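You operate a simulated robot arm through the tools that you are given. There is no shell and no other tool. Be economical: measure what you need, move in short steps, check, and stop when the job is done.

You are at the controls of a simulated two-armed robot. One attempt, no reset.

Task
Shut the white-lever valve, bleed the air, wipe the machine's back, then open the valve again.
Fine: hold the white valve button till its green dot is gone; wipe the dark drips with the green rag and put it back; leave the other valves. What is to be rubbed or washed off counts as gone when no trace of it is left.

It is judged by the outcome, as a careful person would: the job done as asked, and still so three seconds after it is handed in. It fails if anything else is knocked over, pushed out of place, dropped, spilled or broken.

Robot
Two 7-joint arms with fingered hands on one trunk, on a base that drives. Base frame: it is fixed to the floor where the robot stands at the start and does not move with it; the origin is under the middle of the robot, x ahead of it, y to its left, z up. Units: cm, degrees, N and s.
The left shoulder is at the start at [7, 16.6, 126.8], the right one opposite. With the tool pointing down near the work surface each hand reaches from about 10 to 94 cm from the robot's upright axis, wherever it stands, measured 20 degrees to its own side. Places, roughly: black valve lever [400, -10, 180]; grey valve lever [60, 110, 180]; something [80, 30, 90]; white valve lever [60, 0, 130]. Payload 4.1 kg a hand.
Tool frame (each hand has its own): the origin (TCP) lies between the finger pads and is the grasp point; the fingertips stand 3.2 cm ahead of it; z points along the fingers, y is the line along which they close. The gripper opens to 10.8 cm. The gripper's body begins 3.8 cm behind the TCP. The gripper is a hand of 4 fingers: y runs from the thumb to the fingers, the wrist lies at [-1.6, -10.8, -18.6] in the tool frame, and closing takes about 1.5 s.
Orientation is told as [roll, pitch, yaw] about the base's x, y, z axes, in that order, counted from this pose: with the fingers straight down and the wrist toward the robot, the tool's x, y and z point along [0, 1, 0], [1, 0, 0] and [0, 0, -1] of the base frame.

Tools
- The arms move only by the tool jog_arm. It takes "left_commands", "right_commands" or both (then of equal length, played together; a hand with none holds still); each is a list of rows, each a list of 7 numbers: the shift along the tool's x, y, z in cm, then the turn, a rotation vector about the tool's x, y, z in degrees, then the gripper command, from -1 (shut) to 1 (fully open), values between in proportion. In form: [[dx, dy, dz, wx, wy, wz, jaw], ...]. A call has 1 to 8 rows; each row shifts and turns the commanded pose from where the row before left it, along the tool's axes as they then stand. A row lasts 0.2 s, in which the tool goes at most 5 cm and 8.6 degrees; a call with a longer step from one row to the next is refused whole, and so is a gripper value outside its range. Where a pose cannot be reached the arm comes as near as it can. A force on the tool above 40 N (or 10 N above the force at the start of the call, whichever is more), or a blocked arm, ends the call early, and 0.2 s more pass. The fingers move at their own pace (about 4.5 cm/s each) and stop on an object; they squeeze with about 30 N. The grip force told is the motor's: it shows also when the fingers shut on nothing. Time passes only in rows, and 0.2 s behind the last, so rows that do not move let the fingers close. It gives the time, the measured TCP pose, the force on the tool (base axes), the opening and the grip force at its end, in the units of the frame above (readings bear some noise), with the torque about the TCP (base axes, N m) and any sound that the robot's microphone picked up.
- Cameras (640 x 400 px; columns grow to the right, rows downward): "scene" is now at [11.95, -6.21, 151.11]; the picture's right is [-0.67, -0.75, 0.00], its down [-0.32, 0.29, -0.90] and it looks along [0.67, -0.60, -0.43] (base axes); focal length 214 px, centre (320, 200). "left" rides on the left gripper at [-6.5, -9.3, -13.1] in its tool frame; the picture's right is [-0.80, -0.28, 0.53], its down [0.55, -0.71, 0.45] and it looks along [0.25, 0.65, 0.72] (tool axes); focal length 247 px, centre (320, 200). "right" rides on the right gripper at [6.4, -9.3, -13.1] in its tool frame; the picture's right is [-0.80, 0.28, -0.53], its down [-0.55, -0.71, 0.45] and it looks along [-0.25, 0.65, 0.72] (tool axes); focal length 247 px, centre (320, 200). There is no depth. A picture from a camera that has moved, and an enlarged one, comes with that camera's place and axes in the base frame and with its lens.
- camera(camera): a new picture of that camera. It takes no simulated time.
- lift_body(by): slides the trunk up (or, below 0, down) by that many cm; the arms and the scene camera ride with it, the base frame stays. It gives what a move gives, with no picture.
- drive_base(legs): drives the robot by 1 to 6 legs, each [ahead, left, turn to the left] in cm, cm and degrees, along the robot's own axes; the way and the turn of a leg run together, so that a leg with both is an arc; at most 150 cm and 180 degrees a leg. The arms and the cameras ride along, it lands a little off, and it stops where it bumps. It gives what a move gives.
- preshape(shape, hand): the hand has 4 fingers and takes this shape, open, in about a second: jaw (thumb against the fingers, like two jaws); tri (thumb and two fingers); tip (a fingertip pinch); poke (one finger out to press); point (the index stretched); flat (the hand flat); cup (the hand cupped); fist (a fist). The gripper value then closes the fingers along that shape, each until it touches; the sizes above hold for jaw. It gives what a move gives, with no picture.
- turn_head(pan, tilt): turns the head with the scene camera to pan (to the left, within 86 degrees either way) and tilt (down, from -29 to 69), counted from straight ahead of the robot. It gives what a move gives.
- inspect(camera, box): a new picture of the part [left, top, right, bottom] of that camera's present view, enlarged. It takes no simulated time.
- close_job(): hands the job in; it is judged then, once.

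Work in short steps. Places have to be worked out from the pictures, the camera data and where the tool is seen: move nearer, look again, correct. Check each grasp and each placing, and mend what went wrong. You have 120 turns and 88 pictures in all, those below and enlarged ones among them. Open the grippers and draw the arms clear of the work before you hand the job in, unless the task says otherwise; then end with one line.

The tools are called after "Call:" as a command line: name --argument value ..., lists and objects as JSON in quotes. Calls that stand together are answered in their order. jog_arm: Moves the arms, as the interface text tells. Its arguments: {"type":"object","properties":{"left_commands":{"type":"array","items":{"type":"array","items":{"type":"number"}}},"right_commands":{"type":"array","items":{"type":"array","items":{"type":"number"}}}},"required":[]} The other tools are called the same way: lift_body (by) slides the trunk up or down; preshape (shape, hand) gives the hand a shape; drive_base (legs) drives the base; turn_head (pan, tilt) turns the head that bears the scene camera; camera (camera) takes a picture; inspect (camera, box) takes an enlarged picture of a part of a camera's view; close_job () hands the job in.

At the start:

```text
t: 0.0
left_position: [54.38, 13.05, 153.69]
left_tool_rot: [-0.1, 0.0, 0.0]
left_wrist_force: [0.6, -0.8, -0.1]
left_ft_torque: [-0.03, 0.02, 0.03]
left_grip_width: 10.75
left_finger_force: 0.0
left_shape: jaw
right_position: [54.21, -32.26, 149.15]
right_tool_rot: [0.0, 0.0, -0.1]
right_wrist_force: [-0.3, 0.8, -0.4]
right_ft_torque: [0.0, -0.01, 0.0]
right_grip_width: 10.76
right_finger_force: 0.0
right_shape: jaw
trunk travel left (down, up): [-77.5, 16.5]
robot x, y, heading: [-0.15, -0.09, -0.3]
head pan, tilt: [-41.7, 25.7]
```

scene: 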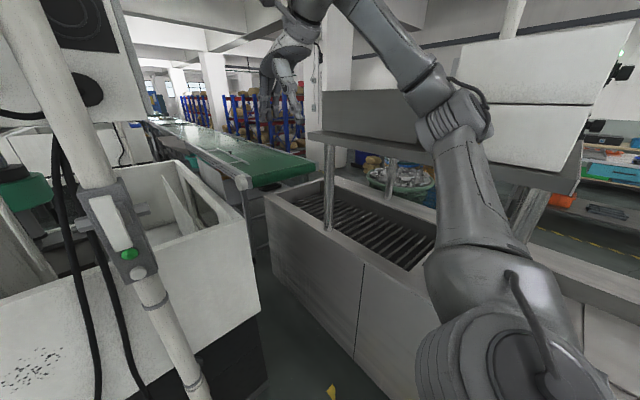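
right: 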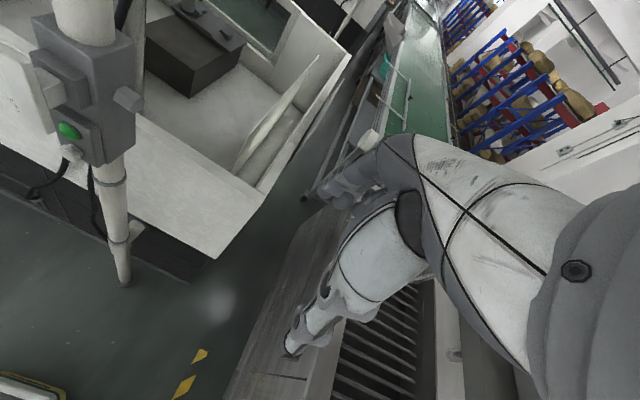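
left: 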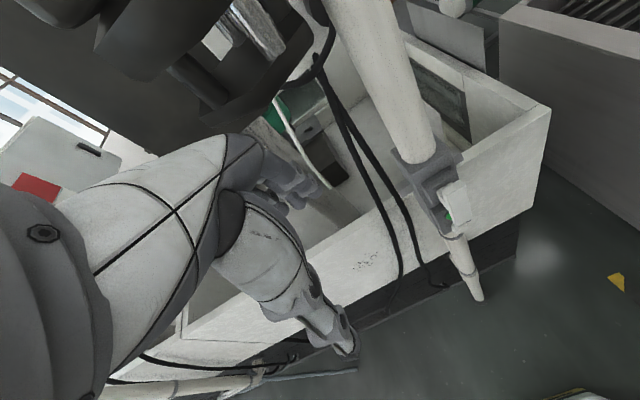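

The pictures show a pole with a valve and a green dot, and dark drips on the machine's back. I'll look straight ahead first.

Call:
turn_head --pan 0 --tilt 25

Call:
camera --camera "scene"

```text
t: 1.1
left_position: [54.41, 13.02, 153.55]
left_tool_rot: [-0.1, 0.0, 0.0]
left_wrist_force: [0.6, -1.0, 0.3]
left_ft_torque: [0.01, -0.01, 0.01]
left_grip_width: 10.74
left_finger_force: 0.0
left_shape: jaw
right_position: [54.26, -32.27, 149.22]
right_tool_rot: [0.0, 0.0, -0.1]
right_wrist_force: [-0.1, 0.0, -0.6]
right_ft_torque: [0.02, 0.01, 0.01]
right_grip_width: 10.74
right_finger_force: 0.1
right_shape: jaw
trunk travel left (down, up): [-77.5, 16.5]
robot x, y, heading: [-0.02, 0.37, -0.0]
head pan, tilt: [0.0, 25.0]
```

```text
84 pictures are left
camera scene: at [14.3, -0.09, 151.22], right [0.0, -1.0, 0.0], down [-0.42, 0.0, -0.91], along [0.91, 0.0, -0.42], focal length 214 px, centre (320, 200)
```

scene: 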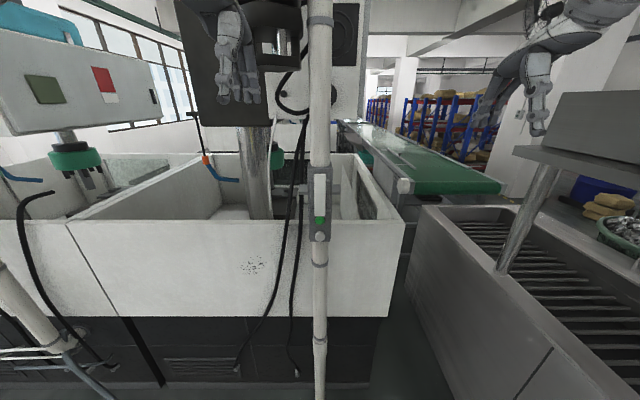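

The pole with its valve is straight ahead and the drips lie left of it. I'll enlarge both areas.

Call:
inspect --camera "scene" --box '[270, 150, 370, 270]'

Call:
inspect --camera "scene" --box '[180, 200, 340, 300]'

Call:
turn_head --pan 45 --tilt 30

Call:
camera --camera "scene"

```text
3.33 times, centred on (320, 210) of scene
camera zoom: at [14.3, -0.09, 151.22], right [0.0, -1.0, 0.0], down [-0.42, 0.0, -0.91], along [0.91, 0.0, -0.42], focal length 715 px, centre (320, 167)
```

zoom: 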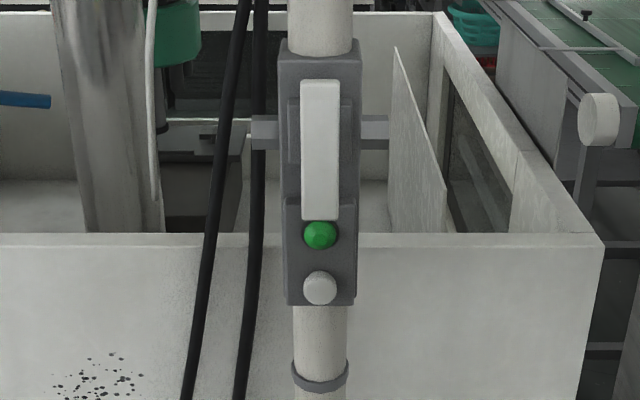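

```text
4.00 times, centred on (260, 250) of scene
camera zoom: at [14.3, -0.09, 151.22], right [0.0, -1.0, 0.0], down [-0.42, 0.0, -0.91], along [0.91, 0.0, -0.42], focal length 858 px, centre (560, 0)
```

zoom: 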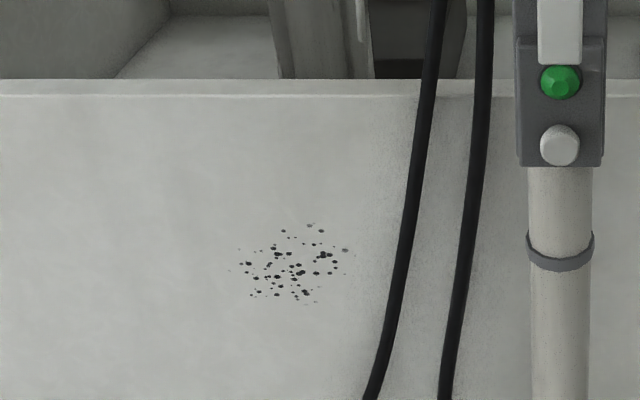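

```text
t: 2.2
left_position: [54.42, 13.12, 153.68]
left_tool_rot: [-0.1, 0.0, -0.1]
left_wrist_force: [-1.0, -0.2, -0.5]
left_ft_torque: [0.0, -0.01, 0.0]
left_grip_width: 10.76
left_finger_force: 0.2
left_shape: jaw
right_position: [54.31, -32.36, 149.13]
right_tool_rot: [0.0, -0.1, -0.1]
right_wrist_force: [-0.1, 0.4, 0.2]
right_ft_torque: [-0.03, 0.02, -0.01]
right_grip_width: 10.77
right_finger_force: 0.0
right_shape: jaw
trunk travel left (down, up): [-77.5, 16.5]
robot x, y, heading: [0.01, -0.07, 0.1]
head pan, tilt: [45.0, 30.0]
```

```text
81 pictures are left
camera scene: at [11.5, 6.31, 150.42], right [0.71, -0.71, 0.0], down [-0.35, -0.35, -0.87], along [0.61, 0.61, -0.5], focal length 214 px, centre (320, 200)
```

scene: 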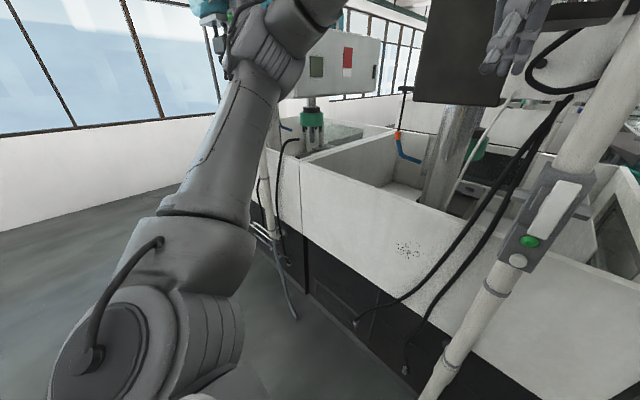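

The drips triangulate to about [79, 26, 93], the lever to about [60, 0, 131] and the button to z≈120. I still have to find the green rag, so I'll look down and around.

Call:
turn_head --pan 0 --tilt 62

Call:
camera --camera "scene"

Call:
turn_head --pan -80 --tilt 30

Call:
camera --camera "scene"

Call:
turn_head --pan 85 --tilt 30

Call:
camera --camera "scene"

```text
t: 3.3
left_position: [54.45, 13.12, 153.64]
left_tool_rot: [-0.1, -0.1, 0.0]
left_wrist_force: [0.8, 0.7, 0.7]
left_ft_torque: [0.03, -0.03, 0.04]
left_grip_width: 10.76
left_finger_force: 0.0
left_shape: jaw
right_position: [54.25, -32.28, 149.13]
right_tool_rot: [0.1, 0.1, -0.1]
right_wrist_force: [-0.7, -0.1, -0.1]
right_ft_torque: [0.0, -0.04, 0.02]
right_grip_width: 10.74
right_finger_force: 0.1
right_shape: jaw
trunk travel left (down, up): [-77.5, 16.5]
robot x, y, heading: [-0.13, -0.07, 0.4]
head pan, tilt: [0.0, 62.0]
```

```text
80 pictures are left
camera scene: at [11.53, -0.07, 145.99], right [0.0, -1.0, 0.0], down [-0.88, 0.0, -0.47], along [0.47, 0.0, -0.88], focal length 214 px, centre (320, 200)
```

scene: 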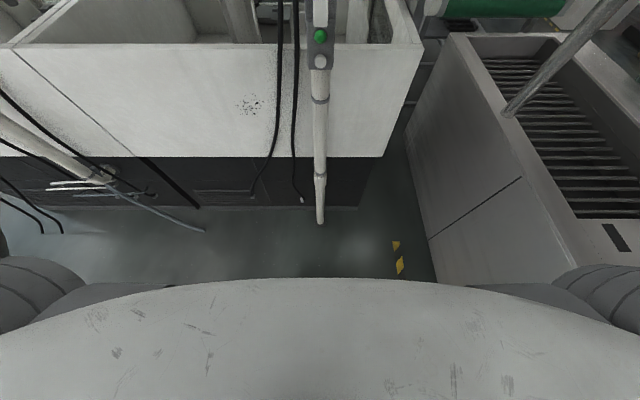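

```text
t: 4.9
left_position: [54.37, 13.0, 153.7]
left_tool_rot: [-0.1, 0.1, 0.0]
left_wrist_force: [-0.3, -0.3, 0.0]
left_ft_torque: [0.03, 0.01, -0.03]
left_grip_width: 10.76
left_finger_force: 0.0
left_shape: jaw
right_position: [54.19, -32.35, 149.02]
right_tool_rot: [0.1, 0.0, -0.1]
right_wrist_force: [-0.8, -0.5, -0.3]
right_ft_torque: [0.01, 0.0, 0.02]
right_grip_width: 10.76
right_finger_force: 0.1
right_shape: jaw
trunk travel left (down, up): [-77.5, 16.5]
robot x, y, heading: [-0.31, -0.14, 0.2]
head pan, tilt: [-80.0, 30.0]
```

```text
79 pictures are left
camera scene: at [6.67, -8.98, 150.42], right [-0.98, -0.17, 0.0], down [-0.09, 0.49, -0.87], along [0.15, -0.85, -0.5], focal length 214 px, centre (320, 200)
```

scene: 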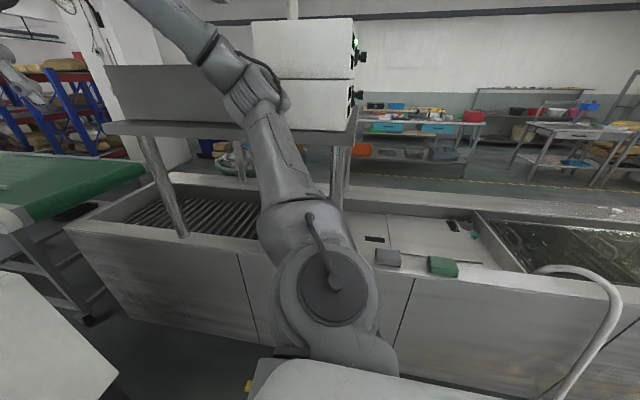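

```text
t: 7.4
left_position: [54.4, 13.02, 153.64]
left_tool_rot: [-0.1, 0.0, 0.0]
left_wrist_force: [-0.1, 0.8, -1.3]
left_ft_torque: [0.02, 0.0, 0.03]
left_grip_width: 10.76
left_finger_force: 0.2
left_shape: jaw
right_position: [54.26, -32.26, 149.02]
right_tool_rot: [0.0, 0.0, -0.1]
right_wrist_force: [-0.8, 0.7, -0.1]
right_ft_torque: [-0.02, 0.02, 0.01]
right_grip_width: 10.81
right_finger_force: 0.0
right_shape: jaw
trunk travel left (down, up): [-77.5, 16.5]
robot x, y, heading: [0.02, -0.31, 0.1]
head pan, tilt: [85.0, 30.0]
```

```text
78 pictures are left
camera scene: at [5.89, 8.93, 150.42], right [1.0, -0.09, 0.0], down [-0.04, -0.5, -0.87], along [0.08, 0.86, -0.5], focal length 214 px, centre (320, 200)
```

scene: 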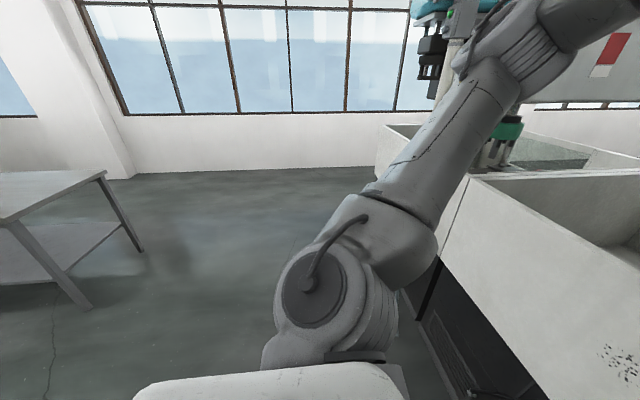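

On the rim to the right there is a green pad next to a grey one. I'll enlarge that spot.

Call:
turn_head --pan -85 --tilt 40

Call:
inspect --camera "scene" --box '[300, 140, 540, 290]'

Call:
turn_head --pan -60 --tilt 40

Call:
camera --camera "scene"

```text
t: 10.0
left_position: [54.38, 13.07, 153.71]
left_tool_rot: [0.0, 0.0, 0.0]
left_wrist_force: [-0.1, -0.6, 0.7]
left_ft_torque: [0.0, 0.03, -0.03]
left_grip_width: 10.77
left_finger_force: 0.1
left_shape: jaw
right_position: [54.2, -32.32, 149.08]
right_tool_rot: [0.0, 0.0, -0.1]
right_wrist_force: [-0.1, 0.4, 0.1]
right_ft_torque: [-0.02, -0.01, 0.0]
right_grip_width: 10.76
right_finger_force: 0.0
right_shape: jaw
trunk travel left (down, up): [-77.5, 16.5]
robot x, y, heading: [-0.08, 0.38, 0.1]
head pan, tilt: [-85.0, 40.0]
```

```text
2.67 times, centred on (420, 215) of scene
camera zoom: at [5.84, -8.55, 148.89], right [-1.0, -0.09, 0.0], down [-0.06, 0.64, -0.77], along [0.07, -0.76, -0.64], focal length 572 px, centre (53, 160)
```

zoom: 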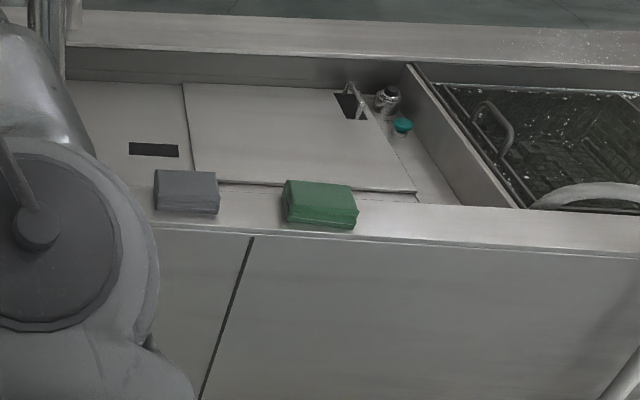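

```text
t: 10.8
left_position: [54.37, 13.16, 153.67]
left_tool_rot: [-0.1, 0.0, -0.1]
left_wrist_force: [-0.2, 0.1, -1.0]
left_ft_torque: [-0.02, 0.0, 0.0]
left_grip_width: 10.79
left_finger_force: 0.0
left_shape: jaw
right_position: [54.3, -32.42, 149.04]
right_tool_rot: [0.0, 0.0, -0.1]
right_wrist_force: [-0.5, 0.3, -0.3]
right_ft_torque: [-0.02, -0.02, -0.02]
right_grip_width: 10.77
right_finger_force: 0.1
right_shape: jaw
trunk travel left (down, up): [-77.5, 16.5]
robot x, y, heading: [0.36, -0.14, 0.2]
head pan, tilt: [-60.0, 40.0]
```

```text
76 pictures are left
camera scene: at [9.33, -7.44, 148.89], right [-0.87, -0.5, 0.0], down [-0.32, 0.56, -0.77], along [0.38, -0.66, -0.64], focal length 214 px, centre (320, 200)
```

scene: 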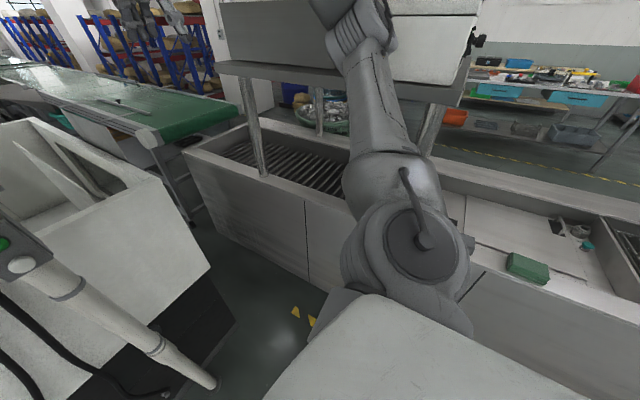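

The green rag is around [-25, -68, ~95] on the rim. Now I want a closer look at the lever from the wrist cameras.

Call:
inspect --camera "right" --box '[0, 0, 160, 200]'

Call:
inspect --camera "left" --box '[360, 100, 520, 300]'

Call:
turn_head --pan 0 --tilt 25

```text
2.00 times, centred on (80, 100) of right
camera zoom: at [44.98, -26.0, 162.37], right [0.28, -0.8, 0.53], down [-0.71, -0.55, -0.45], along [0.65, -0.25, -0.72], focal length 494 px, centre (800, 400)
```

zoom: 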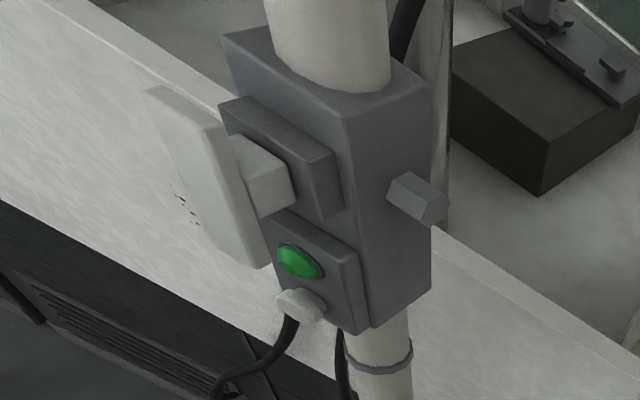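

```text
2.00 times, centred on (440, 200) of left
camera zoom: at [45.17, 6.67, 166.94], right [-0.28, -0.8, -0.53], down [-0.71, 0.55, -0.45], along [0.65, 0.25, -0.72], focal length 494 px, centre (80, 200)
```

zoom: 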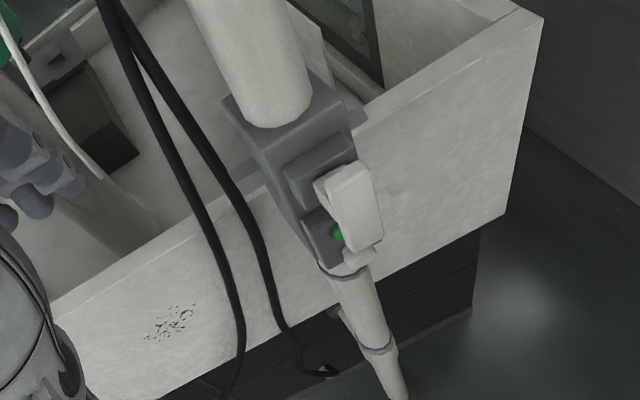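

```text
t: 12.2
left_position: [54.32, 13.11, 153.75]
left_tool_rot: [0.0, 0.0, 0.1]
left_wrist_force: [-0.5, 0.0, -0.5]
left_ft_torque: [0.01, 0.03, 0.0]
left_grip_width: 10.75
left_finger_force: 0.1
left_shape: jaw
right_position: [54.22, -32.31, 149.12]
right_tool_rot: [0.0, 0.0, -0.1]
right_wrist_force: [0.2, -0.1, -0.5]
right_ft_torque: [0.0, 0.0, -0.01]
right_grip_width: 10.75
right_finger_force: 0.0
right_shape: jaw
trunk travel left (down, up): [-77.5, 16.5]
robot x, y, heading: [0.33, 0.3, -0.0]
head pan, tilt: [0.0, 25.0]
```

Triangulation gives the lever centre at about [62.3, 0, 130.2], about 11 cm tall on a central stem, with the button tip at about [64.7, 0, 116.8]. I'll turn the right hand to point forward with its closing line horizontal.

Call:
jog_arm --right_commands '[[0, 0, 0, -8.5, 0, 0, 1], [0, 0, 0, -8.5, 0, 0, 1], [0, 0, 0, -8.5, 0, 0, 1], [0, 0, 0, -8.5, 0, 0, 1], [0, 0, 0, -8.5, 0, 0, 1], [0, 0, 0, -8.5, 0, 0, 1], [0, 0, 0, -8.5, 0, 0, 1], [0, 0, 0, -8.5, 0, 0, 1]]'

Call:
jog_arm --right_commands '[[0, 0, 0, -8.5, 0, 0, 1], [0, 0, 0, -8.5, 0, 0, 1], [0, 0, 0, -5, 0, 0, 1], [0, 0, 0, 0, 0, -8.5, 1], [0, 0, 0, 0, 0, -8.5, 1], [0, 0, 0, 0, 0, -8.5, 1], [0, 0, 0, 0, 0, -8.5, 1], [0, 0, 0, 0, 0, -8.5, 1]]'

Call:
jog_arm --right_commands '[[0, 0, 0, 0, 0, -8.5, 1], [0, 0, 0, 0, 0, -8.5, 1], [0, 0, 0, 0, 0, -8.5, 1], [0, 0, 0, 0, 0, -8.5, 1], [0, 0, 0, 0, 0, -8.5, 1], [0, 0, 0, 0, 0, -5, 1]]'

Call:
camera --camera "scene"

```text
t: 13.9
left_position: [54.36, 13.08, 153.58]
left_tool_rot: [0.1, 0.0, 0.1]
left_wrist_force: [0.1, 0.4, 0.0]
left_ft_torque: [-0.02, 0.01, -0.01]
left_grip_width: 10.78
left_finger_force: 0.2
left_shape: jaw
right_position: [54.27, -32.31, 149.08]
right_tool_rot: [0.2, -68.1, 0.0]
right_wrist_force: [0.0, 0.8, 0.3]
right_ft_torque: [-0.02, -0.02, 0.02]
right_grip_width: 10.77
right_finger_force: 0.0
right_shape: jaw
trunk travel left (down, up): [-77.5, 16.5]
robot x, y, heading: [0.07, -0.36, -0.3]
head pan, tilt: [0.0, 25.0]
```

```text
t: 15.8
left_position: [54.31, 13.09, 153.62]
left_tool_rot: [-0.1, -0.1, 0.1]
left_wrist_force: [0.0, -0.2, 0.4]
left_ft_torque: [-0.01, 0.02, -0.01]
left_grip_width: 10.75
left_finger_force: 0.1
left_shape: jaw
right_position: [54.26, -32.33, 149.02]
right_tool_rot: [-90.1, -47.4, 90.1]
right_wrist_force: [-0.4, -0.2, 0.5]
right_ft_torque: [0.01, 0.0, -0.03]
right_grip_width: 10.78
right_finger_force: 0.1
right_shape: jaw
trunk travel left (down, up): [-77.5, 16.5]
robot x, y, heading: [0.2, -0.09, 0.1]
head pan, tilt: [0.0, 25.0]
```

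```text
t: 17.1
left_position: [53.85, 13.37, 153.88]
left_tool_rot: [-0.2, -0.2, 0.1]
left_wrist_force: [-0.6, 0.2, -0.3]
left_ft_torque: [-0.03, -0.02, -0.03]
left_grip_width: 10.78
left_finger_force: 0.1
left_shape: jaw
right_position: [53.96, -22.55, 145.58]
right_tool_rot: [-88.3, -6.1, 95.5]
right_wrist_force: [-0.6, 0.4, 0.6]
right_ft_torque: [-0.01, 0.02, -0.08]
right_grip_width: 10.8
right_finger_force: 0.1
right_shape: jaw
right hand out of reach, approached as far as the arm can: row 3, 4, 5
trunk travel left (down, up): [-77.5, 16.5]
robot x, y, heading: [-0.14, -0.22, -0.2]
head pan, tilt: [0.0, 25.0]
```

```text
73 pictures are left
camera scene: at [13.8, 0.31, 151.27], right [0.0, -1.0, 0.0], down [-0.42, 0.0, -0.91], along [0.91, 0.0, -0.42], focal length 214 px, centre (320, 200)
```

scene: 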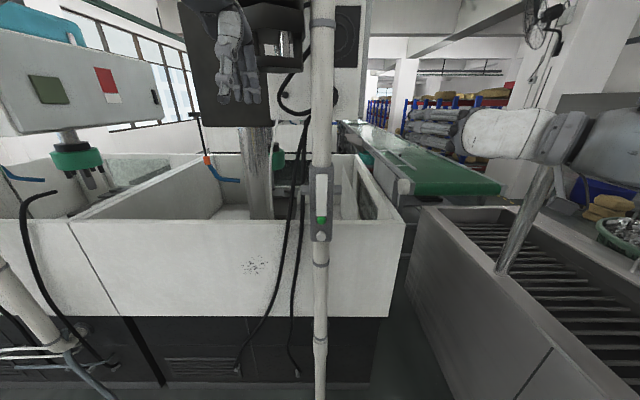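

The arm hit its reach limit near the final angle, so I'll move it toward the lever front, with TCP about [50, 0, 131], and read the pose.

Call:
jog_arm --right_commands '[[2, 4, -1, 0, 0, 0, 1], [2, 4, -1, 0, 0, 0, 1], [2, 4, -1, 0, 0, 0, 1], [2, 4, -1, 0, 0, 0, 1], [2, 3.5, 0, 0, 0, 0, 1], [2, 3, 0, 0, 0, 0, 1], [2, 0, 0, 0, 0, 0, 1]]'

Call:
camera --camera "scene"

Call:
camera --camera "right"

```text
t: 18.8
left_position: [54.53, 12.87, 153.61]
left_tool_rot: [-0.1, 0.1, 0.0]
left_wrist_force: [-0.1, 0.2, -0.4]
left_ft_torque: [0.05, -0.03, 0.01]
left_grip_width: 10.77
left_finger_force: 0.1
left_shape: jaw
right_position: [47.98, -2.15, 135.22]
right_tool_rot: [-88.2, -6.2, 95.5]
right_wrist_force: [0.1, -0.3, -0.5]
right_ft_torque: [-0.01, -0.03, 0.03]
right_grip_width: 10.78
right_finger_force: 0.0
right_shape: jaw
right hand out of reach, approached as far as the arm can: row 6, 7
trunk travel left (down, up): [-77.5, 16.5]
robot x, y, heading: [-0.33, 0.2, 0.0]
head pan, tilt: [0.0, 25.0]
```

```text
72 pictures are left
camera scene: at [14.33, -0.27, 151.22], right [0.0, -1.0, 0.0], down [-0.42, 0.0, -0.91], along [0.91, 0.0, -0.42], focal length 214 px, centre (320, 200)
```

scene: 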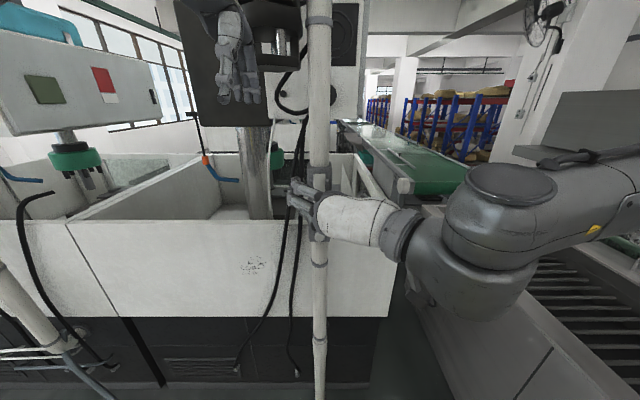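

```text
71 pictures are left
camera right: at [35.48, -12.12, 128.31], right [-0.52, 0.14, 0.84], down [0.54, -0.71, 0.45], along [0.66, 0.69, 0.3], focal length 247 px, centre (320, 200)
```

right: 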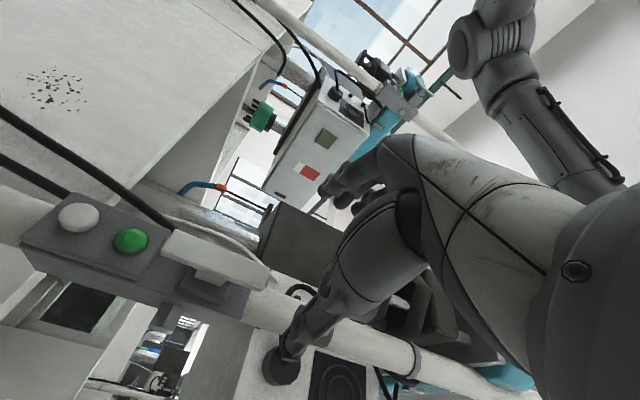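

The hand faces the lever and only the folded position was out of reach. I'll go forward a bit and toward z≈130.5.

Call:
jog_arm --right_commands '[[1, 0.7, 2.5, 0, 0, 0, 1], [1.5, 0.7, 2.5, 0, 0, 0, 1], [1.5, 0.7, 2, 0, 0, 0, 1]]'

Call:
camera --camera "right"

```text
t: 19.6
left_position: [54.3, 13.01, 153.76]
left_tool_rot: [-0.1, 0.1, 0.0]
left_wrist_force: [-0.4, 0.5, 0.3]
left_ft_torque: [0.01, -0.04, -0.01]
left_grip_width: 10.77
left_finger_force: 0.0
left_shape: jaw
right_position: [52.46, -2.51, 134.73]
right_tool_rot: [-87.9, -6.0, 95.2]
right_wrist_force: [0.2, -0.7, -0.5]
right_ft_torque: [-0.03, 0.04, -0.01]
right_grip_width: 10.73
right_finger_force: 0.1
right_shape: jaw
right hand out of reach, approached as far as the arm can: row 1, 2, 3
trunk travel left (down, up): [-77.5, 16.5]
robot x, y, heading: [0.25, -0.14, -0.2]
head pan, tilt: [0.0, 25.0]
```

```text
70 pictures are left
camera right: at [40.04, -12.51, 127.97], right [-0.52, 0.15, 0.84], down [0.54, -0.71, 0.46], along [0.67, 0.69, 0.29], focal length 247 px, centre (320, 200)
```

right: 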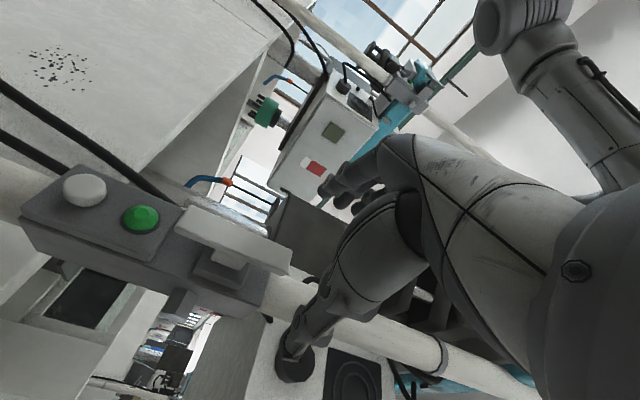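

The right arm is at a limit for a target straight ahead. I'll shift the base left about 20 cm so that the valve lies on the right arm's own side.

Call:
drive_base --legs '[[-6, 0, 0], [0, 20, 0]]'

Call:
jog_arm --right_commands '[[0, -4, 0, 0, 0, 0, 1], [0, -4, 0, 0, 0, 0, 1], [0, -4, 0, 0, 0, 0, 1], [0, -4, 0, 0, 0, 0, 1], [1, 0, 0, 0, 0, 0, 1], [1, 0, 0, 0, 0, 0, 1]]'

```text
t: 21.7
left_position: [48.57, 32.78, 153.65]
left_tool_rot: [0.1, 0.1, -0.2]
left_wrist_force: [-0.4, -0.2, -0.6]
left_ft_torque: [0.05, -0.02, 0.01]
left_grip_width: 10.76
left_finger_force: 0.1
left_shape: jaw
right_position: [46.8, 17.15, 134.55]
right_tool_rot: [-87.8, -6.2, 95.3]
right_wrist_force: [0.1, -0.8, 0.4]
right_ft_torque: [-0.03, 0.02, 0.0]
right_grip_width: 10.79
right_finger_force: 0.1
right_shape: jaw
trunk travel left (down, up): [-77.5, 16.5]
robot x, y, heading: [-6.31, 20.12, -0.1]
head pan, tilt: [0.0, 25.0]
```

```text
t: 23.1
left_position: [48.6, 33.34, 153.7]
left_tool_rot: [-0.1, -0.1, 0.1]
left_wrist_force: [-0.3, 0.0, -0.1]
left_ft_torque: [0.0, 0.01, 0.02]
left_grip_width: 10.76
left_finger_force: 0.1
left_shape: jaw
right_position: [46.73, 2.03, 135.64]
right_tool_rot: [-87.5, -5.7, 95.3]
right_wrist_force: [-0.1, 0.6, 0.7]
right_ft_torque: [-0.01, -0.01, 0.0]
right_grip_width: 10.78
right_finger_force: 0.0
right_shape: jaw
right hand out of reach, approached as far as the arm can: row 1, 2, 3, 4, 5, 6
trunk travel left (down, up): [-77.5, 16.5]
robot x, y, heading: [-6.12, 20.13, -0.2]
head pan, tilt: [0.0, 25.0]
```

Still limited, seemingly by the wrist roll. I'll roll the hand back about 17° and try to come down to z≈130.

Call:
jog_arm --right_commands '[[0, 0, 0, 0, 0, 8.5, 1], [0, 0, 0, 0, 0, 8.5, 1], [2, -0.5, 0, 0, 0, 0, 1], [2, -0.5, 0, 0, 0, 0, 1]]'

```text
t: 24.1
left_position: [48.43, 33.18, 153.6]
left_tool_rot: [0.0, 0.0, -0.1]
left_wrist_force: [0.8, -0.1, 1.7]
left_ft_torque: [0.01, -0.02, -0.04]
left_grip_width: 10.79
left_finger_force: 0.0
left_shape: jaw
right_position: [42.18, 3.18, 141.7]
right_tool_rot: [-87.3, -22.9, 94.2]
right_wrist_force: [0.2, 0.3, -0.2]
right_ft_torque: [0.01, 0.02, 0.01]
right_grip_width: 10.79
right_finger_force: 0.3
right_shape: jaw
right hand out of reach, approached as far as the arm can: row 1, 2, 3, 4
trunk travel left (down, up): [-77.5, 16.5]
robot x, y, heading: [-5.97, 20.22, 0.0]
head pan, tilt: [0.0, 25.0]
```

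The wrist is too near the shoulder, so the arm is folded. I'll back off and lower the arm with more extension.

Call:
drive_base --legs '[[-18, 0, 0]]'

Call:
jog_arm --right_commands '[[0, 0, 4.5, 0, 0, 0, 1], [0, 0, 4.5, 0, 0, 0, 1], [0, 0, 4.5, 0, 0, 0, 1], [0, 0, 4.5, 0, 0, -8.5, 1], [2.5, 0, 2, 0, 0, -8.5, 1], [3, -1, 1, 0, 0, 0, 1], [3, -1, 1, 0, 0, 0, 1], [2, -1, 0, 0, 0, 0, 1]]'

```text
t: 25.6
left_position: [30.74, 33.05, 153.5]
left_tool_rot: [0.0, 0.3, -0.1]
left_wrist_force: [-0.5, 0.0, -0.1]
left_ft_torque: [0.0, 0.02, -0.04]
left_grip_width: 10.77
left_finger_force: 0.1
left_shape: jaw
right_position: [24.51, 3.24, 141.61]
right_tool_rot: [-87.0, -22.8, 94.1]
right_wrist_force: [-0.2, -0.5, 0.2]
right_ft_torque: [0.04, -0.02, 0.09]
right_grip_width: 10.76
right_finger_force: 0.0
right_shape: jaw
trunk travel left (down, up): [-77.5, 16.5]
robot x, y, heading: [-24.12, 20.11, -0.3]
head pan, tilt: [0.0, 25.0]
```

```text
t: 27.4
left_position: [30.24, 33.24, 153.59]
left_tool_rot: [-0.2, -0.1, 0.0]
left_wrist_force: [-0.2, -0.3, -0.1]
left_ft_torque: [-0.03, 0.02, 0.0]
left_grip_width: 10.74
left_finger_force: 0.1
left_shape: jaw
right_position: [43.0, 3.94, 138.52]
right_tool_rot: [-86.8, -5.2, 94.8]
right_wrist_force: [-0.5, 0.4, 0.5]
right_ft_torque: [-0.01, 0.02, 0.01]
right_grip_width: 10.78
right_finger_force: 0.0
right_shape: jaw
right hand out of reach, approached as far as the arm can: row 1, 2, 3, 7, 8
trunk travel left (down, up): [-77.5, 16.5]
robot x, y, heading: [-23.59, 19.93, -0.3]
head pan, tilt: [0.0, 25.0]
```

Only the downward motion is blocked, so lowering the trunk solves it. I'll slide down 8 cm.

Call:
lift_body --by -10

Call:
jog_arm --right_commands '[[0, -1, 3, 0, 0, 0, 1], [-1, -1, 3, 0, 0, 0, 1], [-1, -1, 2, 0, 0, 0, 1]]'

Call:
camera --camera "right"

Call:
camera --camera "scene"

```text
t: 28.8
left_position: [30.31, 33.0, 143.56]
left_tool_rot: [0.0, 0.0, -0.1]
left_wrist_force: [0.3, 0.6, -0.1]
left_ft_torque: [0.0, -0.02, -0.01]
left_grip_width: 10.79
left_finger_force: 0.0
left_shape: jaw
right_position: [43.12, 3.9, 128.39]
right_tool_rot: [-86.7, -5.3, 94.8]
right_wrist_force: [0.9, -0.9, -0.6]
right_ft_torque: [-0.01, -0.02, -0.01]
right_grip_width: 10.78
right_finger_force: 0.2
right_shape: jaw
trunk travel left (down, up): [-67.5, 26.5]
robot x, y, heading: [-23.92, 20.45, 0.1]
head pan, tilt: [0.0, 25.0]
```

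```text
t: 29.6
left_position: [30.45, 33.09, 143.64]
left_tool_rot: [0.1, 0.1, -0.2]
left_wrist_force: [-0.5, 0.0, 0.2]
left_ft_torque: [0.04, 0.03, 0.03]
left_grip_width: 10.77
left_finger_force: 0.0
left_shape: jaw
right_position: [51.48, 1.44, 130.12]
right_tool_rot: [-86.8, -5.3, 94.8]
right_wrist_force: [-0.1, 0.2, -0.6]
right_ft_torque: [-0.01, -0.01, -0.01]
right_grip_width: 10.78
right_finger_force: 0.0
right_shape: jaw
right hand out of reach, approached as far as the arm can: row 1
trunk travel left (down, up): [-67.5, 26.5]
robot x, y, heading: [-24.07, 20.5, -0.1]
head pan, tilt: [0.0, 25.0]
```

```text
69 pictures are left
camera right: at [38.75, -8.47, 123.68], right [-0.5, 0.16, 0.85], down [0.54, -0.71, 0.45], along [0.68, 0.69, 0.27], focal length 247 px, centre (320, 200)
```

right: 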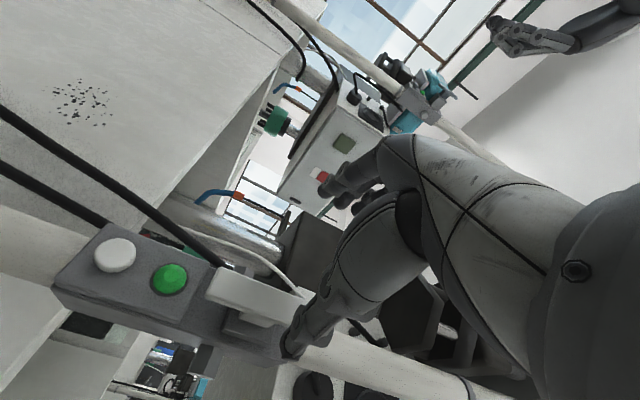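

```text
68 pictures are left
camera scene: at [-9.71, 20.01, 141.21], right [0.0, -1.0, 0.0], down [-0.42, 0.0, -0.91], along [0.91, 0.0, -0.42], focal length 214 px, centre (320, 200)
```

scene: 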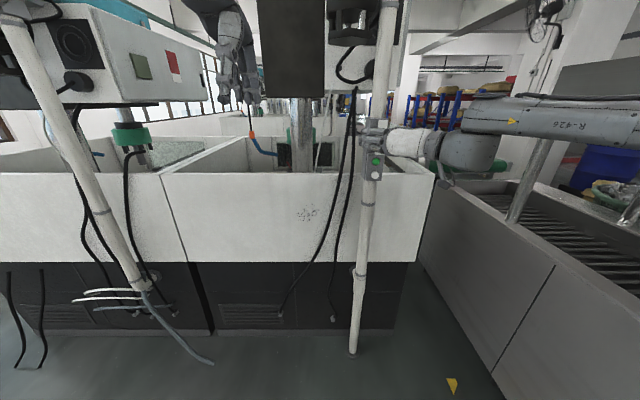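

The hand is squarely in front of the lever and the lever estimate agrees with this view. I'll advance to x≈59.5 with y centred.

Call:
jog_arm --right_commands '[[-0.4, -1, 2, 0, 0, 0, 1], [-0.4, -1, 2, 0, 0, 0, 1], [0, 0, 2, 0, 0, 0, 1], [0, 0, 1.8, 0, 0, 0, 1]]'

Call:
camera --camera "right"

Call:
inspect --camera "scene" --box '[320, 90, 440, 190]'

```text
t: 30.6
left_position: [30.39, 32.98, 143.66]
left_tool_rot: [0.0, 0.0, -0.1]
left_wrist_force: [0.3, 0.0, -0.4]
left_ft_torque: [0.03, 0.0, -0.03]
left_grip_width: 10.8
left_finger_force: 0.0
left_shape: jaw
right_position: [54.2, -1.61, 131.01]
right_tool_rot: [-86.7, -5.4, 94.7]
right_wrist_force: [-0.6, 0.0, -0.9]
right_ft_torque: [0.02, 0.0, -0.02]
right_grip_width: 10.78
right_finger_force: 0.1
right_shape: jaw
right hand out of reach, approached as far as the arm can: row 1, 2, 3, 4
trunk travel left (down, up): [-67.5, 26.5]
robot x, y, heading: [-23.89, 20.05, -0.1]
head pan, tilt: [0.0, 25.0]
```

```text
67 pictures are left
camera right: at [41.4, -11.44, 124.53], right [-0.5, 0.16, 0.85], down [0.54, -0.71, 0.45], along [0.68, 0.69, 0.27], focal length 247 px, centre (320, 200)
```

right: 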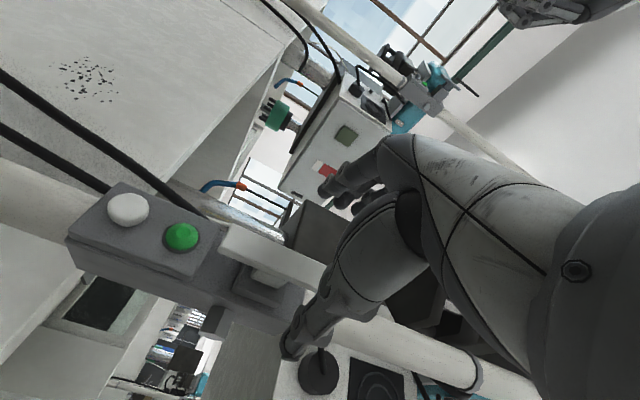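

```text
4.00 times, centred on (380, 140) of scene
camera zoom: at [-9.71, 20.02, 141.22], right [0.0, -1.0, 0.0], down [-0.42, 0.0, -0.91], along [0.91, 0.0, -0.42], focal length 858 px, centre (80, 440)
```

zoom: 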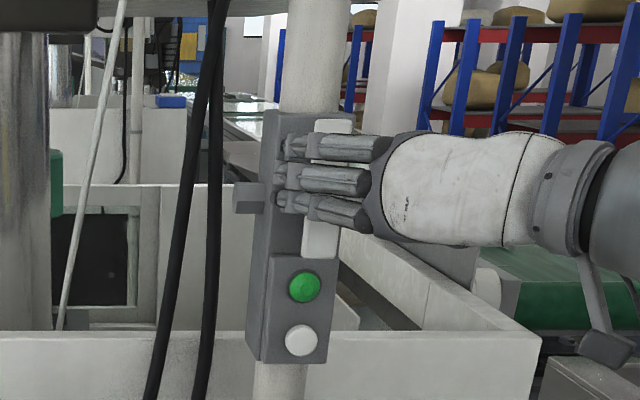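

The arm is at full stretch at x=54. I'll retract 3 cm and then drive the base forward 8 cm for slack.

Call:
jog_arm --right_commands '[[0, 1, -3.5, 0, 0, 0, 1]]'

Call:
drive_base --legs '[[8, 0, 0]]'

```text
t: 31.0
left_position: [30.06, 32.9, 143.77]
left_tool_rot: [-0.1, -0.1, -0.1]
left_wrist_force: [-0.5, -0.6, 0.5]
left_ft_torque: [0.0, -0.04, 0.0]
left_grip_width: 10.74
left_finger_force: 0.2
left_shape: jaw
right_position: [50.18, -0.81, 131.32]
right_tool_rot: [-86.8, -5.2, 94.8]
right_wrist_force: [-0.4, 0.1, 0.2]
right_ft_torque: [0.02, 0.0, -0.03]
right_grip_width: 10.77
right_finger_force: 0.2
right_shape: jaw
trunk travel left (down, up): [-67.5, 26.5]
robot x, y, heading: [-23.57, 19.83, 0.1]
head pan, tilt: [0.0, 25.0]
```

```text
t: 32.0
left_position: [38.33, 33.09, 143.66]
left_tool_rot: [0.1, 0.0, -0.1]
left_wrist_force: [0.2, -0.6, 0.6]
left_ft_torque: [0.01, 0.0, 0.0]
left_grip_width: 10.76
left_finger_force: 0.0
left_shape: jaw
right_position: [58.28, -0.83, 131.3]
right_tool_rot: [-86.8, -5.4, 94.8]
right_wrist_force: [0.3, -0.3, 0.5]
right_ft_torque: [0.01, -0.01, 0.01]
right_grip_width: 10.77
right_finger_force: 0.1
right_shape: jaw
trunk travel left (down, up): [-67.5, 26.5]
robot x, y, heading: [-16.09, 20.12, -0.1]
head pan, tilt: [0.0, 25.0]
```

TCP is at [58.3, -0.8, 131.3]. I'll make a small correction and look before closing.

Call:
jog_arm --right_commands '[[0.8, 0.5, 0.8, 0, 0, 0, 1], [0, 0, 0.7, 0, 0, 0, 1]]'

Call:
inspect --camera "right" --box '[60, 160, 380, 360]'

Call:
inspect --camera "scene" --box '[340, 80, 460, 200]'

```text
t: 32.6
left_position: [38.59, 33.17, 143.59]
left_tool_rot: [-0.1, 0.1, 0.0]
left_wrist_force: [0.7, -0.4, 0.5]
left_ft_torque: [0.02, 0.0, -0.02]
left_grip_width: 10.8
left_finger_force: 0.0
left_shape: jaw
right_position: [59.92, -0.18, 130.37]
right_tool_rot: [-86.7, -5.3, 94.8]
right_wrist_force: [-0.6, 0.0, -0.1]
right_ft_torque: [0.04, 0.01, 0.0]
right_grip_width: 10.78
right_finger_force: 0.2
right_shape: jaw
trunk travel left (down, up): [-67.5, 26.5]
robot x, y, heading: [-15.7, 20.34, 0.1]
head pan, tilt: [0.0, 25.0]
```

```text
2.00 times, centred on (220, 260) of right
camera zoom: at [47.2, -10.06, 123.99], right [-0.5, 0.16, 0.85], down [0.54, -0.71, 0.46], along [0.68, 0.69, 0.27], focal length 494 px, centre (520, 80)
```

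zoom: 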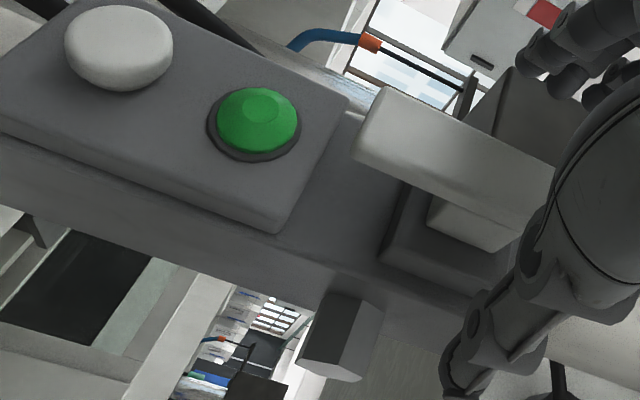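

```text
3.33 times, centred on (400, 140) of scene
camera zoom: at [-1.65, 20.03, 141.21], right [0.0, -1.0, 0.0], down [-0.42, 0.0, -0.91], along [0.91, 0.0, -0.42], focal length 715 px, centre (53, 400)
```

zoom: 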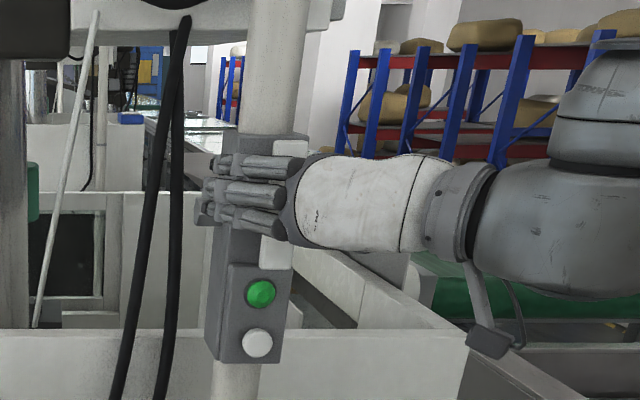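

The fingers straddle the lever, which is at x≈62.2. I'll advance 1 cm more and close gently.

Call:
jog_arm --right_commands '[[0, 0, 0.9, 0, 0, 0, 1], [0, 0, 0, 0, 0, 0, 0.2], [0, 0, 0, 0, 0, 0, -0.3], [0, 0, 0, 0, 0, 0, -0.6], [0, 0, 0, 0, 0, 0, -0.7], [0, 0, 0, 0, 0, 0, -0.7], [0, 0, 0, 0, 0, 0, -0.7]]'

Call:
inspect --camera "scene" --box '[340, 80, 460, 200]'

```text
t: 34.2
left_position: [38.33, 33.14, 143.57]
left_tool_rot: [-0.1, 0.0, 0.1]
left_wrist_force: [-0.3, -0.5, 0.5]
left_ft_torque: [0.0, 0.07, -0.01]
left_grip_width: 10.8
left_finger_force: 0.0
left_shape: jaw
right_position: [60.79, -0.13, 130.33]
right_tool_rot: [-86.6, -5.3, 94.8]
right_wrist_force: [1.9, -0.3, 2.0]
right_ft_torque: [-0.05, -0.06, -0.1]
right_grip_width: 2.15
right_finger_force: 30.3
right_shape: jaw
trunk travel left (down, up): [-67.5, 26.5]
robot x, y, heading: [-15.78, 20.23, -0.3]
head pan, tilt: [0.0, 25.0]
```

```text
3.33 times, centred on (400, 140) of scene
camera zoom: at [-1.66, 19.99, 141.22], right [0.0, -1.0, 0.0], down [-0.42, 0.0, -0.91], along [0.91, 0.0, -0.42], focal length 715 px, centre (53, 400)
```

zoom: 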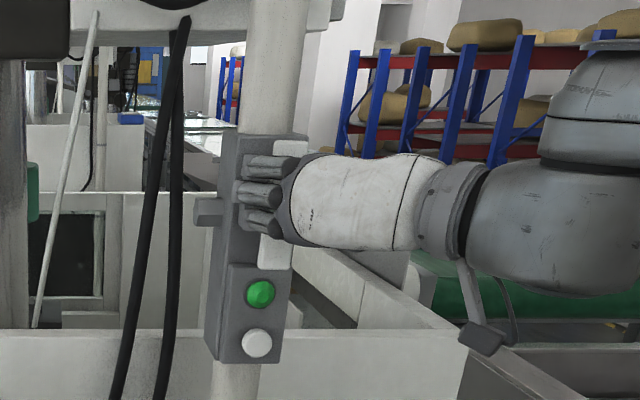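

Lever gripped (2.15 cm). I'll turn it in steps about the tool axis and watch the torque.

Call:
jog_arm --right_commands '[[0, 0, 0, 0, 0, 6, -0.7], [0, 0, 0, 0, 0, 6, -0.7], [0, 0, 0, 0, 0, 6, -0.7]]'

Call:
inspect --camera "scene" --box '[340, 80, 460, 200]'

```text
t: 35.0
left_position: [39.32, 33.19, 143.23]
left_tool_rot: [0.0, 0.4, 0.1]
left_wrist_force: [1.5, -0.4, -0.3]
left_ft_torque: [0.03, 0.04, -0.02]
left_grip_width: 10.74
left_finger_force: 0.1
left_shape: jaw
right_position: [62.2, -1.32, 135.59]
right_tool_rot: [-84.9, -22.7, 93.3]
right_wrist_force: [18.4, 4.0, -24.3]
right_ft_torque: [-0.15, -0.03, 0.01]
right_grip_width: 1.87
right_finger_force: 29.6
right_shape: jaw
right hand out of reach, approached as far as the arm can: row 1, 2, 3
trunk travel left (down, up): [-67.5, 26.5]
robot x, y, heading: [-16.11, 20.03, -0.2]
head pan, tilt: [0.0, 25.0]
```

```text
3.33 times, centred on (400, 140) of scene
camera zoom: at [-0.79, 20.03, 141.1], right [0.0, -1.0, 0.0], down [-0.43, 0.0, -0.9], along [0.9, 0.0, -0.43], focal length 715 px, centre (53, 400)
```

zoom: 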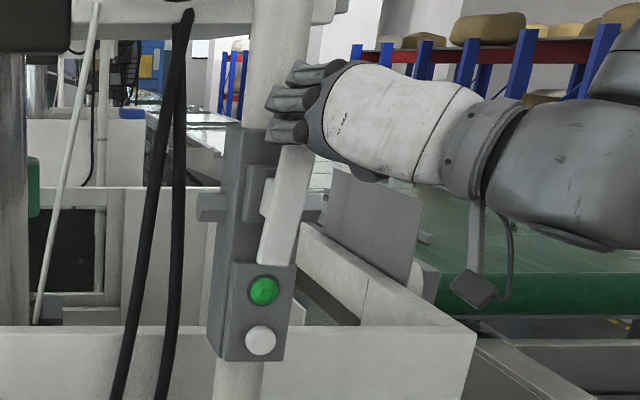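

The lever turns clockwise freely, but the arm hit a limit and slid up. I'll release, retract, and return to the natural forward pose to push with one finger instead.

Call:
jog_arm --right_commands '[[0, 0, 0, 0, 0, 0, 0.2], [0, 0, 0, 0, 0, 0, 0.6], [0, 0, 0, 0, 0, 0, 0.6], [0, 0, 0, 0, 0, 0, 0.6], [0, 0, -3, 0, 0, 0, 0.6], [0, 0, -4, 0, 0, 0, 0.6], [0, 0, -4, 0, 0, 0, 0.6]]'

Call:
jog_arm --right_commands '[[0, 0, 0, 0, 0, 8.5, 1], [0, 0, 0, 0, 0, 8.5, 1], [0, 0, 0, 0, 0, 8.5, 1], [0, 0, 0, 0, 0, 8.5, 1], [0, 0, 0, 0, 0, 8.5, 1], [0, 0, 0, 0, 0, 8.5, 1], [0, 0, 0, 0, 0, 8.5, 1], [0, 0, 0, 0, 0, 7, 1]]'

Call:
preshape --hand "right" --shape "poke"

Call:
camera --camera "scene"

Call:
camera --camera "right"

```text
t: 36.6
left_position: [38.19, 33.13, 143.77]
left_tool_rot: [0.0, -0.1, 0.0]
left_wrist_force: [0.5, -0.1, 0.4]
left_ft_torque: [0.02, -0.04, -0.01]
left_grip_width: 10.76
left_finger_force: 0.1
left_shape: jaw
right_position: [50.59, -2.45, 137.98]
right_tool_rot: [-86.3, -23.1, 93.7]
right_wrist_force: [-0.8, 0.3, -0.4]
right_ft_torque: [-0.04, 0.03, 0.0]
right_grip_width: 8.62
right_finger_force: 0.0
right_shape: jaw
right hand out of reach, approached as far as the arm can: row 5
trunk travel left (down, up): [-67.5, 26.5]
robot x, y, heading: [-16.02, 20.35, 0.0]
head pan, tilt: [0.0, 25.0]
```

```text
t: 38.4
left_position: [38.48, 33.13, 143.59]
left_tool_rot: [-0.1, 0.1, 0.1]
left_wrist_force: [0.8, -0.6, 0.3]
left_ft_torque: [-0.04, -0.02, 0.05]
left_grip_width: 10.77
left_finger_force: 0.0
left_shape: jaw
right_position: [59.8, -21.26, 155.9]
right_tool_rot: [-5.0, -86.6, 10.9]
right_wrist_force: [-0.5, 0.3, -0.2]
right_ft_torque: [0.01, 0.0, 0.03]
right_grip_width: 10.77
right_finger_force: 0.0
right_shape: jaw
right hand out of reach, approached as far as the arm can: row 1, 2, 3, 4, 5, 6, 7, 8
trunk travel left (down, up): [-67.5, 26.5]
robot x, y, heading: [-16.29, 19.89, -0.2]
head pan, tilt: [0.0, 25.0]
```

```text
t: 39.3
left_position: [38.39, 33.08, 143.64]
left_tool_rot: [0.0, 0.0, 0.0]
left_wrist_force: [-0.5, 0.1, -0.2]
left_ft_torque: [0.02, -0.03, 0.02]
left_grip_width: 10.78
left_finger_force: 0.1
left_shape: jaw
right_position: [59.82, -21.29, 155.94]
right_tool_rot: [-8.0, -86.8, 13.7]
right_wrist_force: [-0.6, -0.7, 1.2]
right_ft_torque: [-0.01, -0.02, -0.05]
right_grip_width: 0.0
right_finger_force: 0.1
right_shape: poke
trunk travel left (down, up): [-67.5, 26.5]
robot x, y, heading: [-16.11, 19.92, -0.1]
head pan, tilt: [0.0, 25.0]
```

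```text
61 pictures are left
camera scene: at [-1.71, 20.01, 141.22], right [0.0, -1.0, 0.0], down [-0.42, 0.0, -0.91], along [0.91, 0.0, -0.42], focal length 214 px, centre (320, 200)
```

scene: 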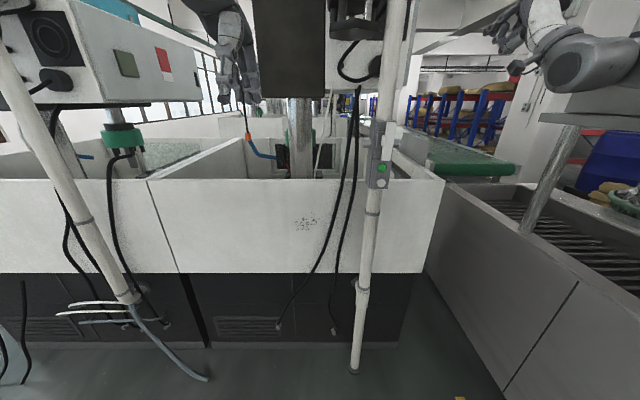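

```text
60 pictures are left
camera right: at [45.51, -16.44, 147.56], right [-0.43, -0.84, 0.32], down [0.46, -0.51, -0.73], along [0.78, -0.17, 0.61], focal length 247 px, centre (320, 200)
```

right: 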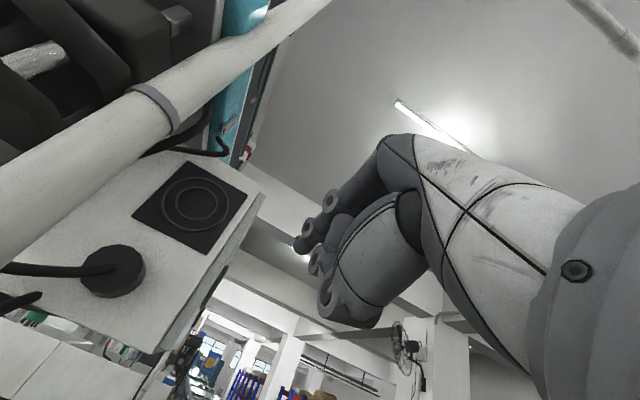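

In the natural pose the arm only reaches high, so I'll lower the trunk by 25 cm and view the finger shape near the valve.

Call:
lift_body --by -28

Call:
turn_head --pan -20 --tilt 0

Call:
camera --camera "scene"

```text
t: 42.1
left_position: [38.38, 33.01, 115.62]
left_tool_rot: [0.1, 0.1, -0.1]
left_wrist_force: [-0.4, 0.1, 0.0]
left_ft_torque: [0.0, 0.0, 0.03]
left_grip_width: 10.77
left_finger_force: 0.0
left_shape: jaw
right_position: [59.89, -21.36, 127.95]
right_tool_rot: [-7.4, -86.6, 13.2]
right_wrist_force: [0.3, -0.4, 0.6]
right_ft_torque: [0.03, 0.03, -0.04]
right_grip_width: 0.04
right_finger_force: 0.0
right_shape: poke
trunk travel left (down, up): [-39.5, 54.5]
robot x, y, heading: [-16.09, 20.14, -0.1]
head pan, tilt: [0.0, 25.0]
```

```text
t: 43.0
left_position: [38.4, 33.12, 115.61]
left_tool_rot: [0.0, 0.0, -0.1]
left_wrist_force: [-0.3, 0.1, 0.6]
left_ft_torque: [0.0, -0.01, -0.01]
left_grip_width: 10.76
left_finger_force: 0.0
left_shape: jaw
right_position: [59.79, -21.28, 127.96]
right_tool_rot: [-7.3, -86.6, 13.2]
right_wrist_force: [-0.4, -0.2, 0.4]
right_ft_torque: [0.01, -0.06, -0.01]
right_grip_width: 0.0
right_finger_force: 0.1
right_shape: poke
trunk travel left (down, up): [-39.5, 54.5]
robot x, y, heading: [-15.96, 20.08, -0.2]
head pan, tilt: [-20.0, 0.0]
```

```text
59 pictures are left
camera scene: at [-2.46, 16.94, 117.25], right [-0.34, -0.94, 0.0], down [0.0, 0.0, -1.0], along [0.94, -0.34, 0.0], focal length 214 px, centre (320, 200)
```

scene: 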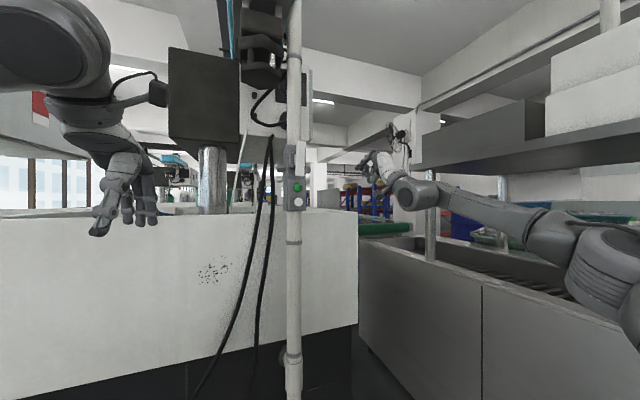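

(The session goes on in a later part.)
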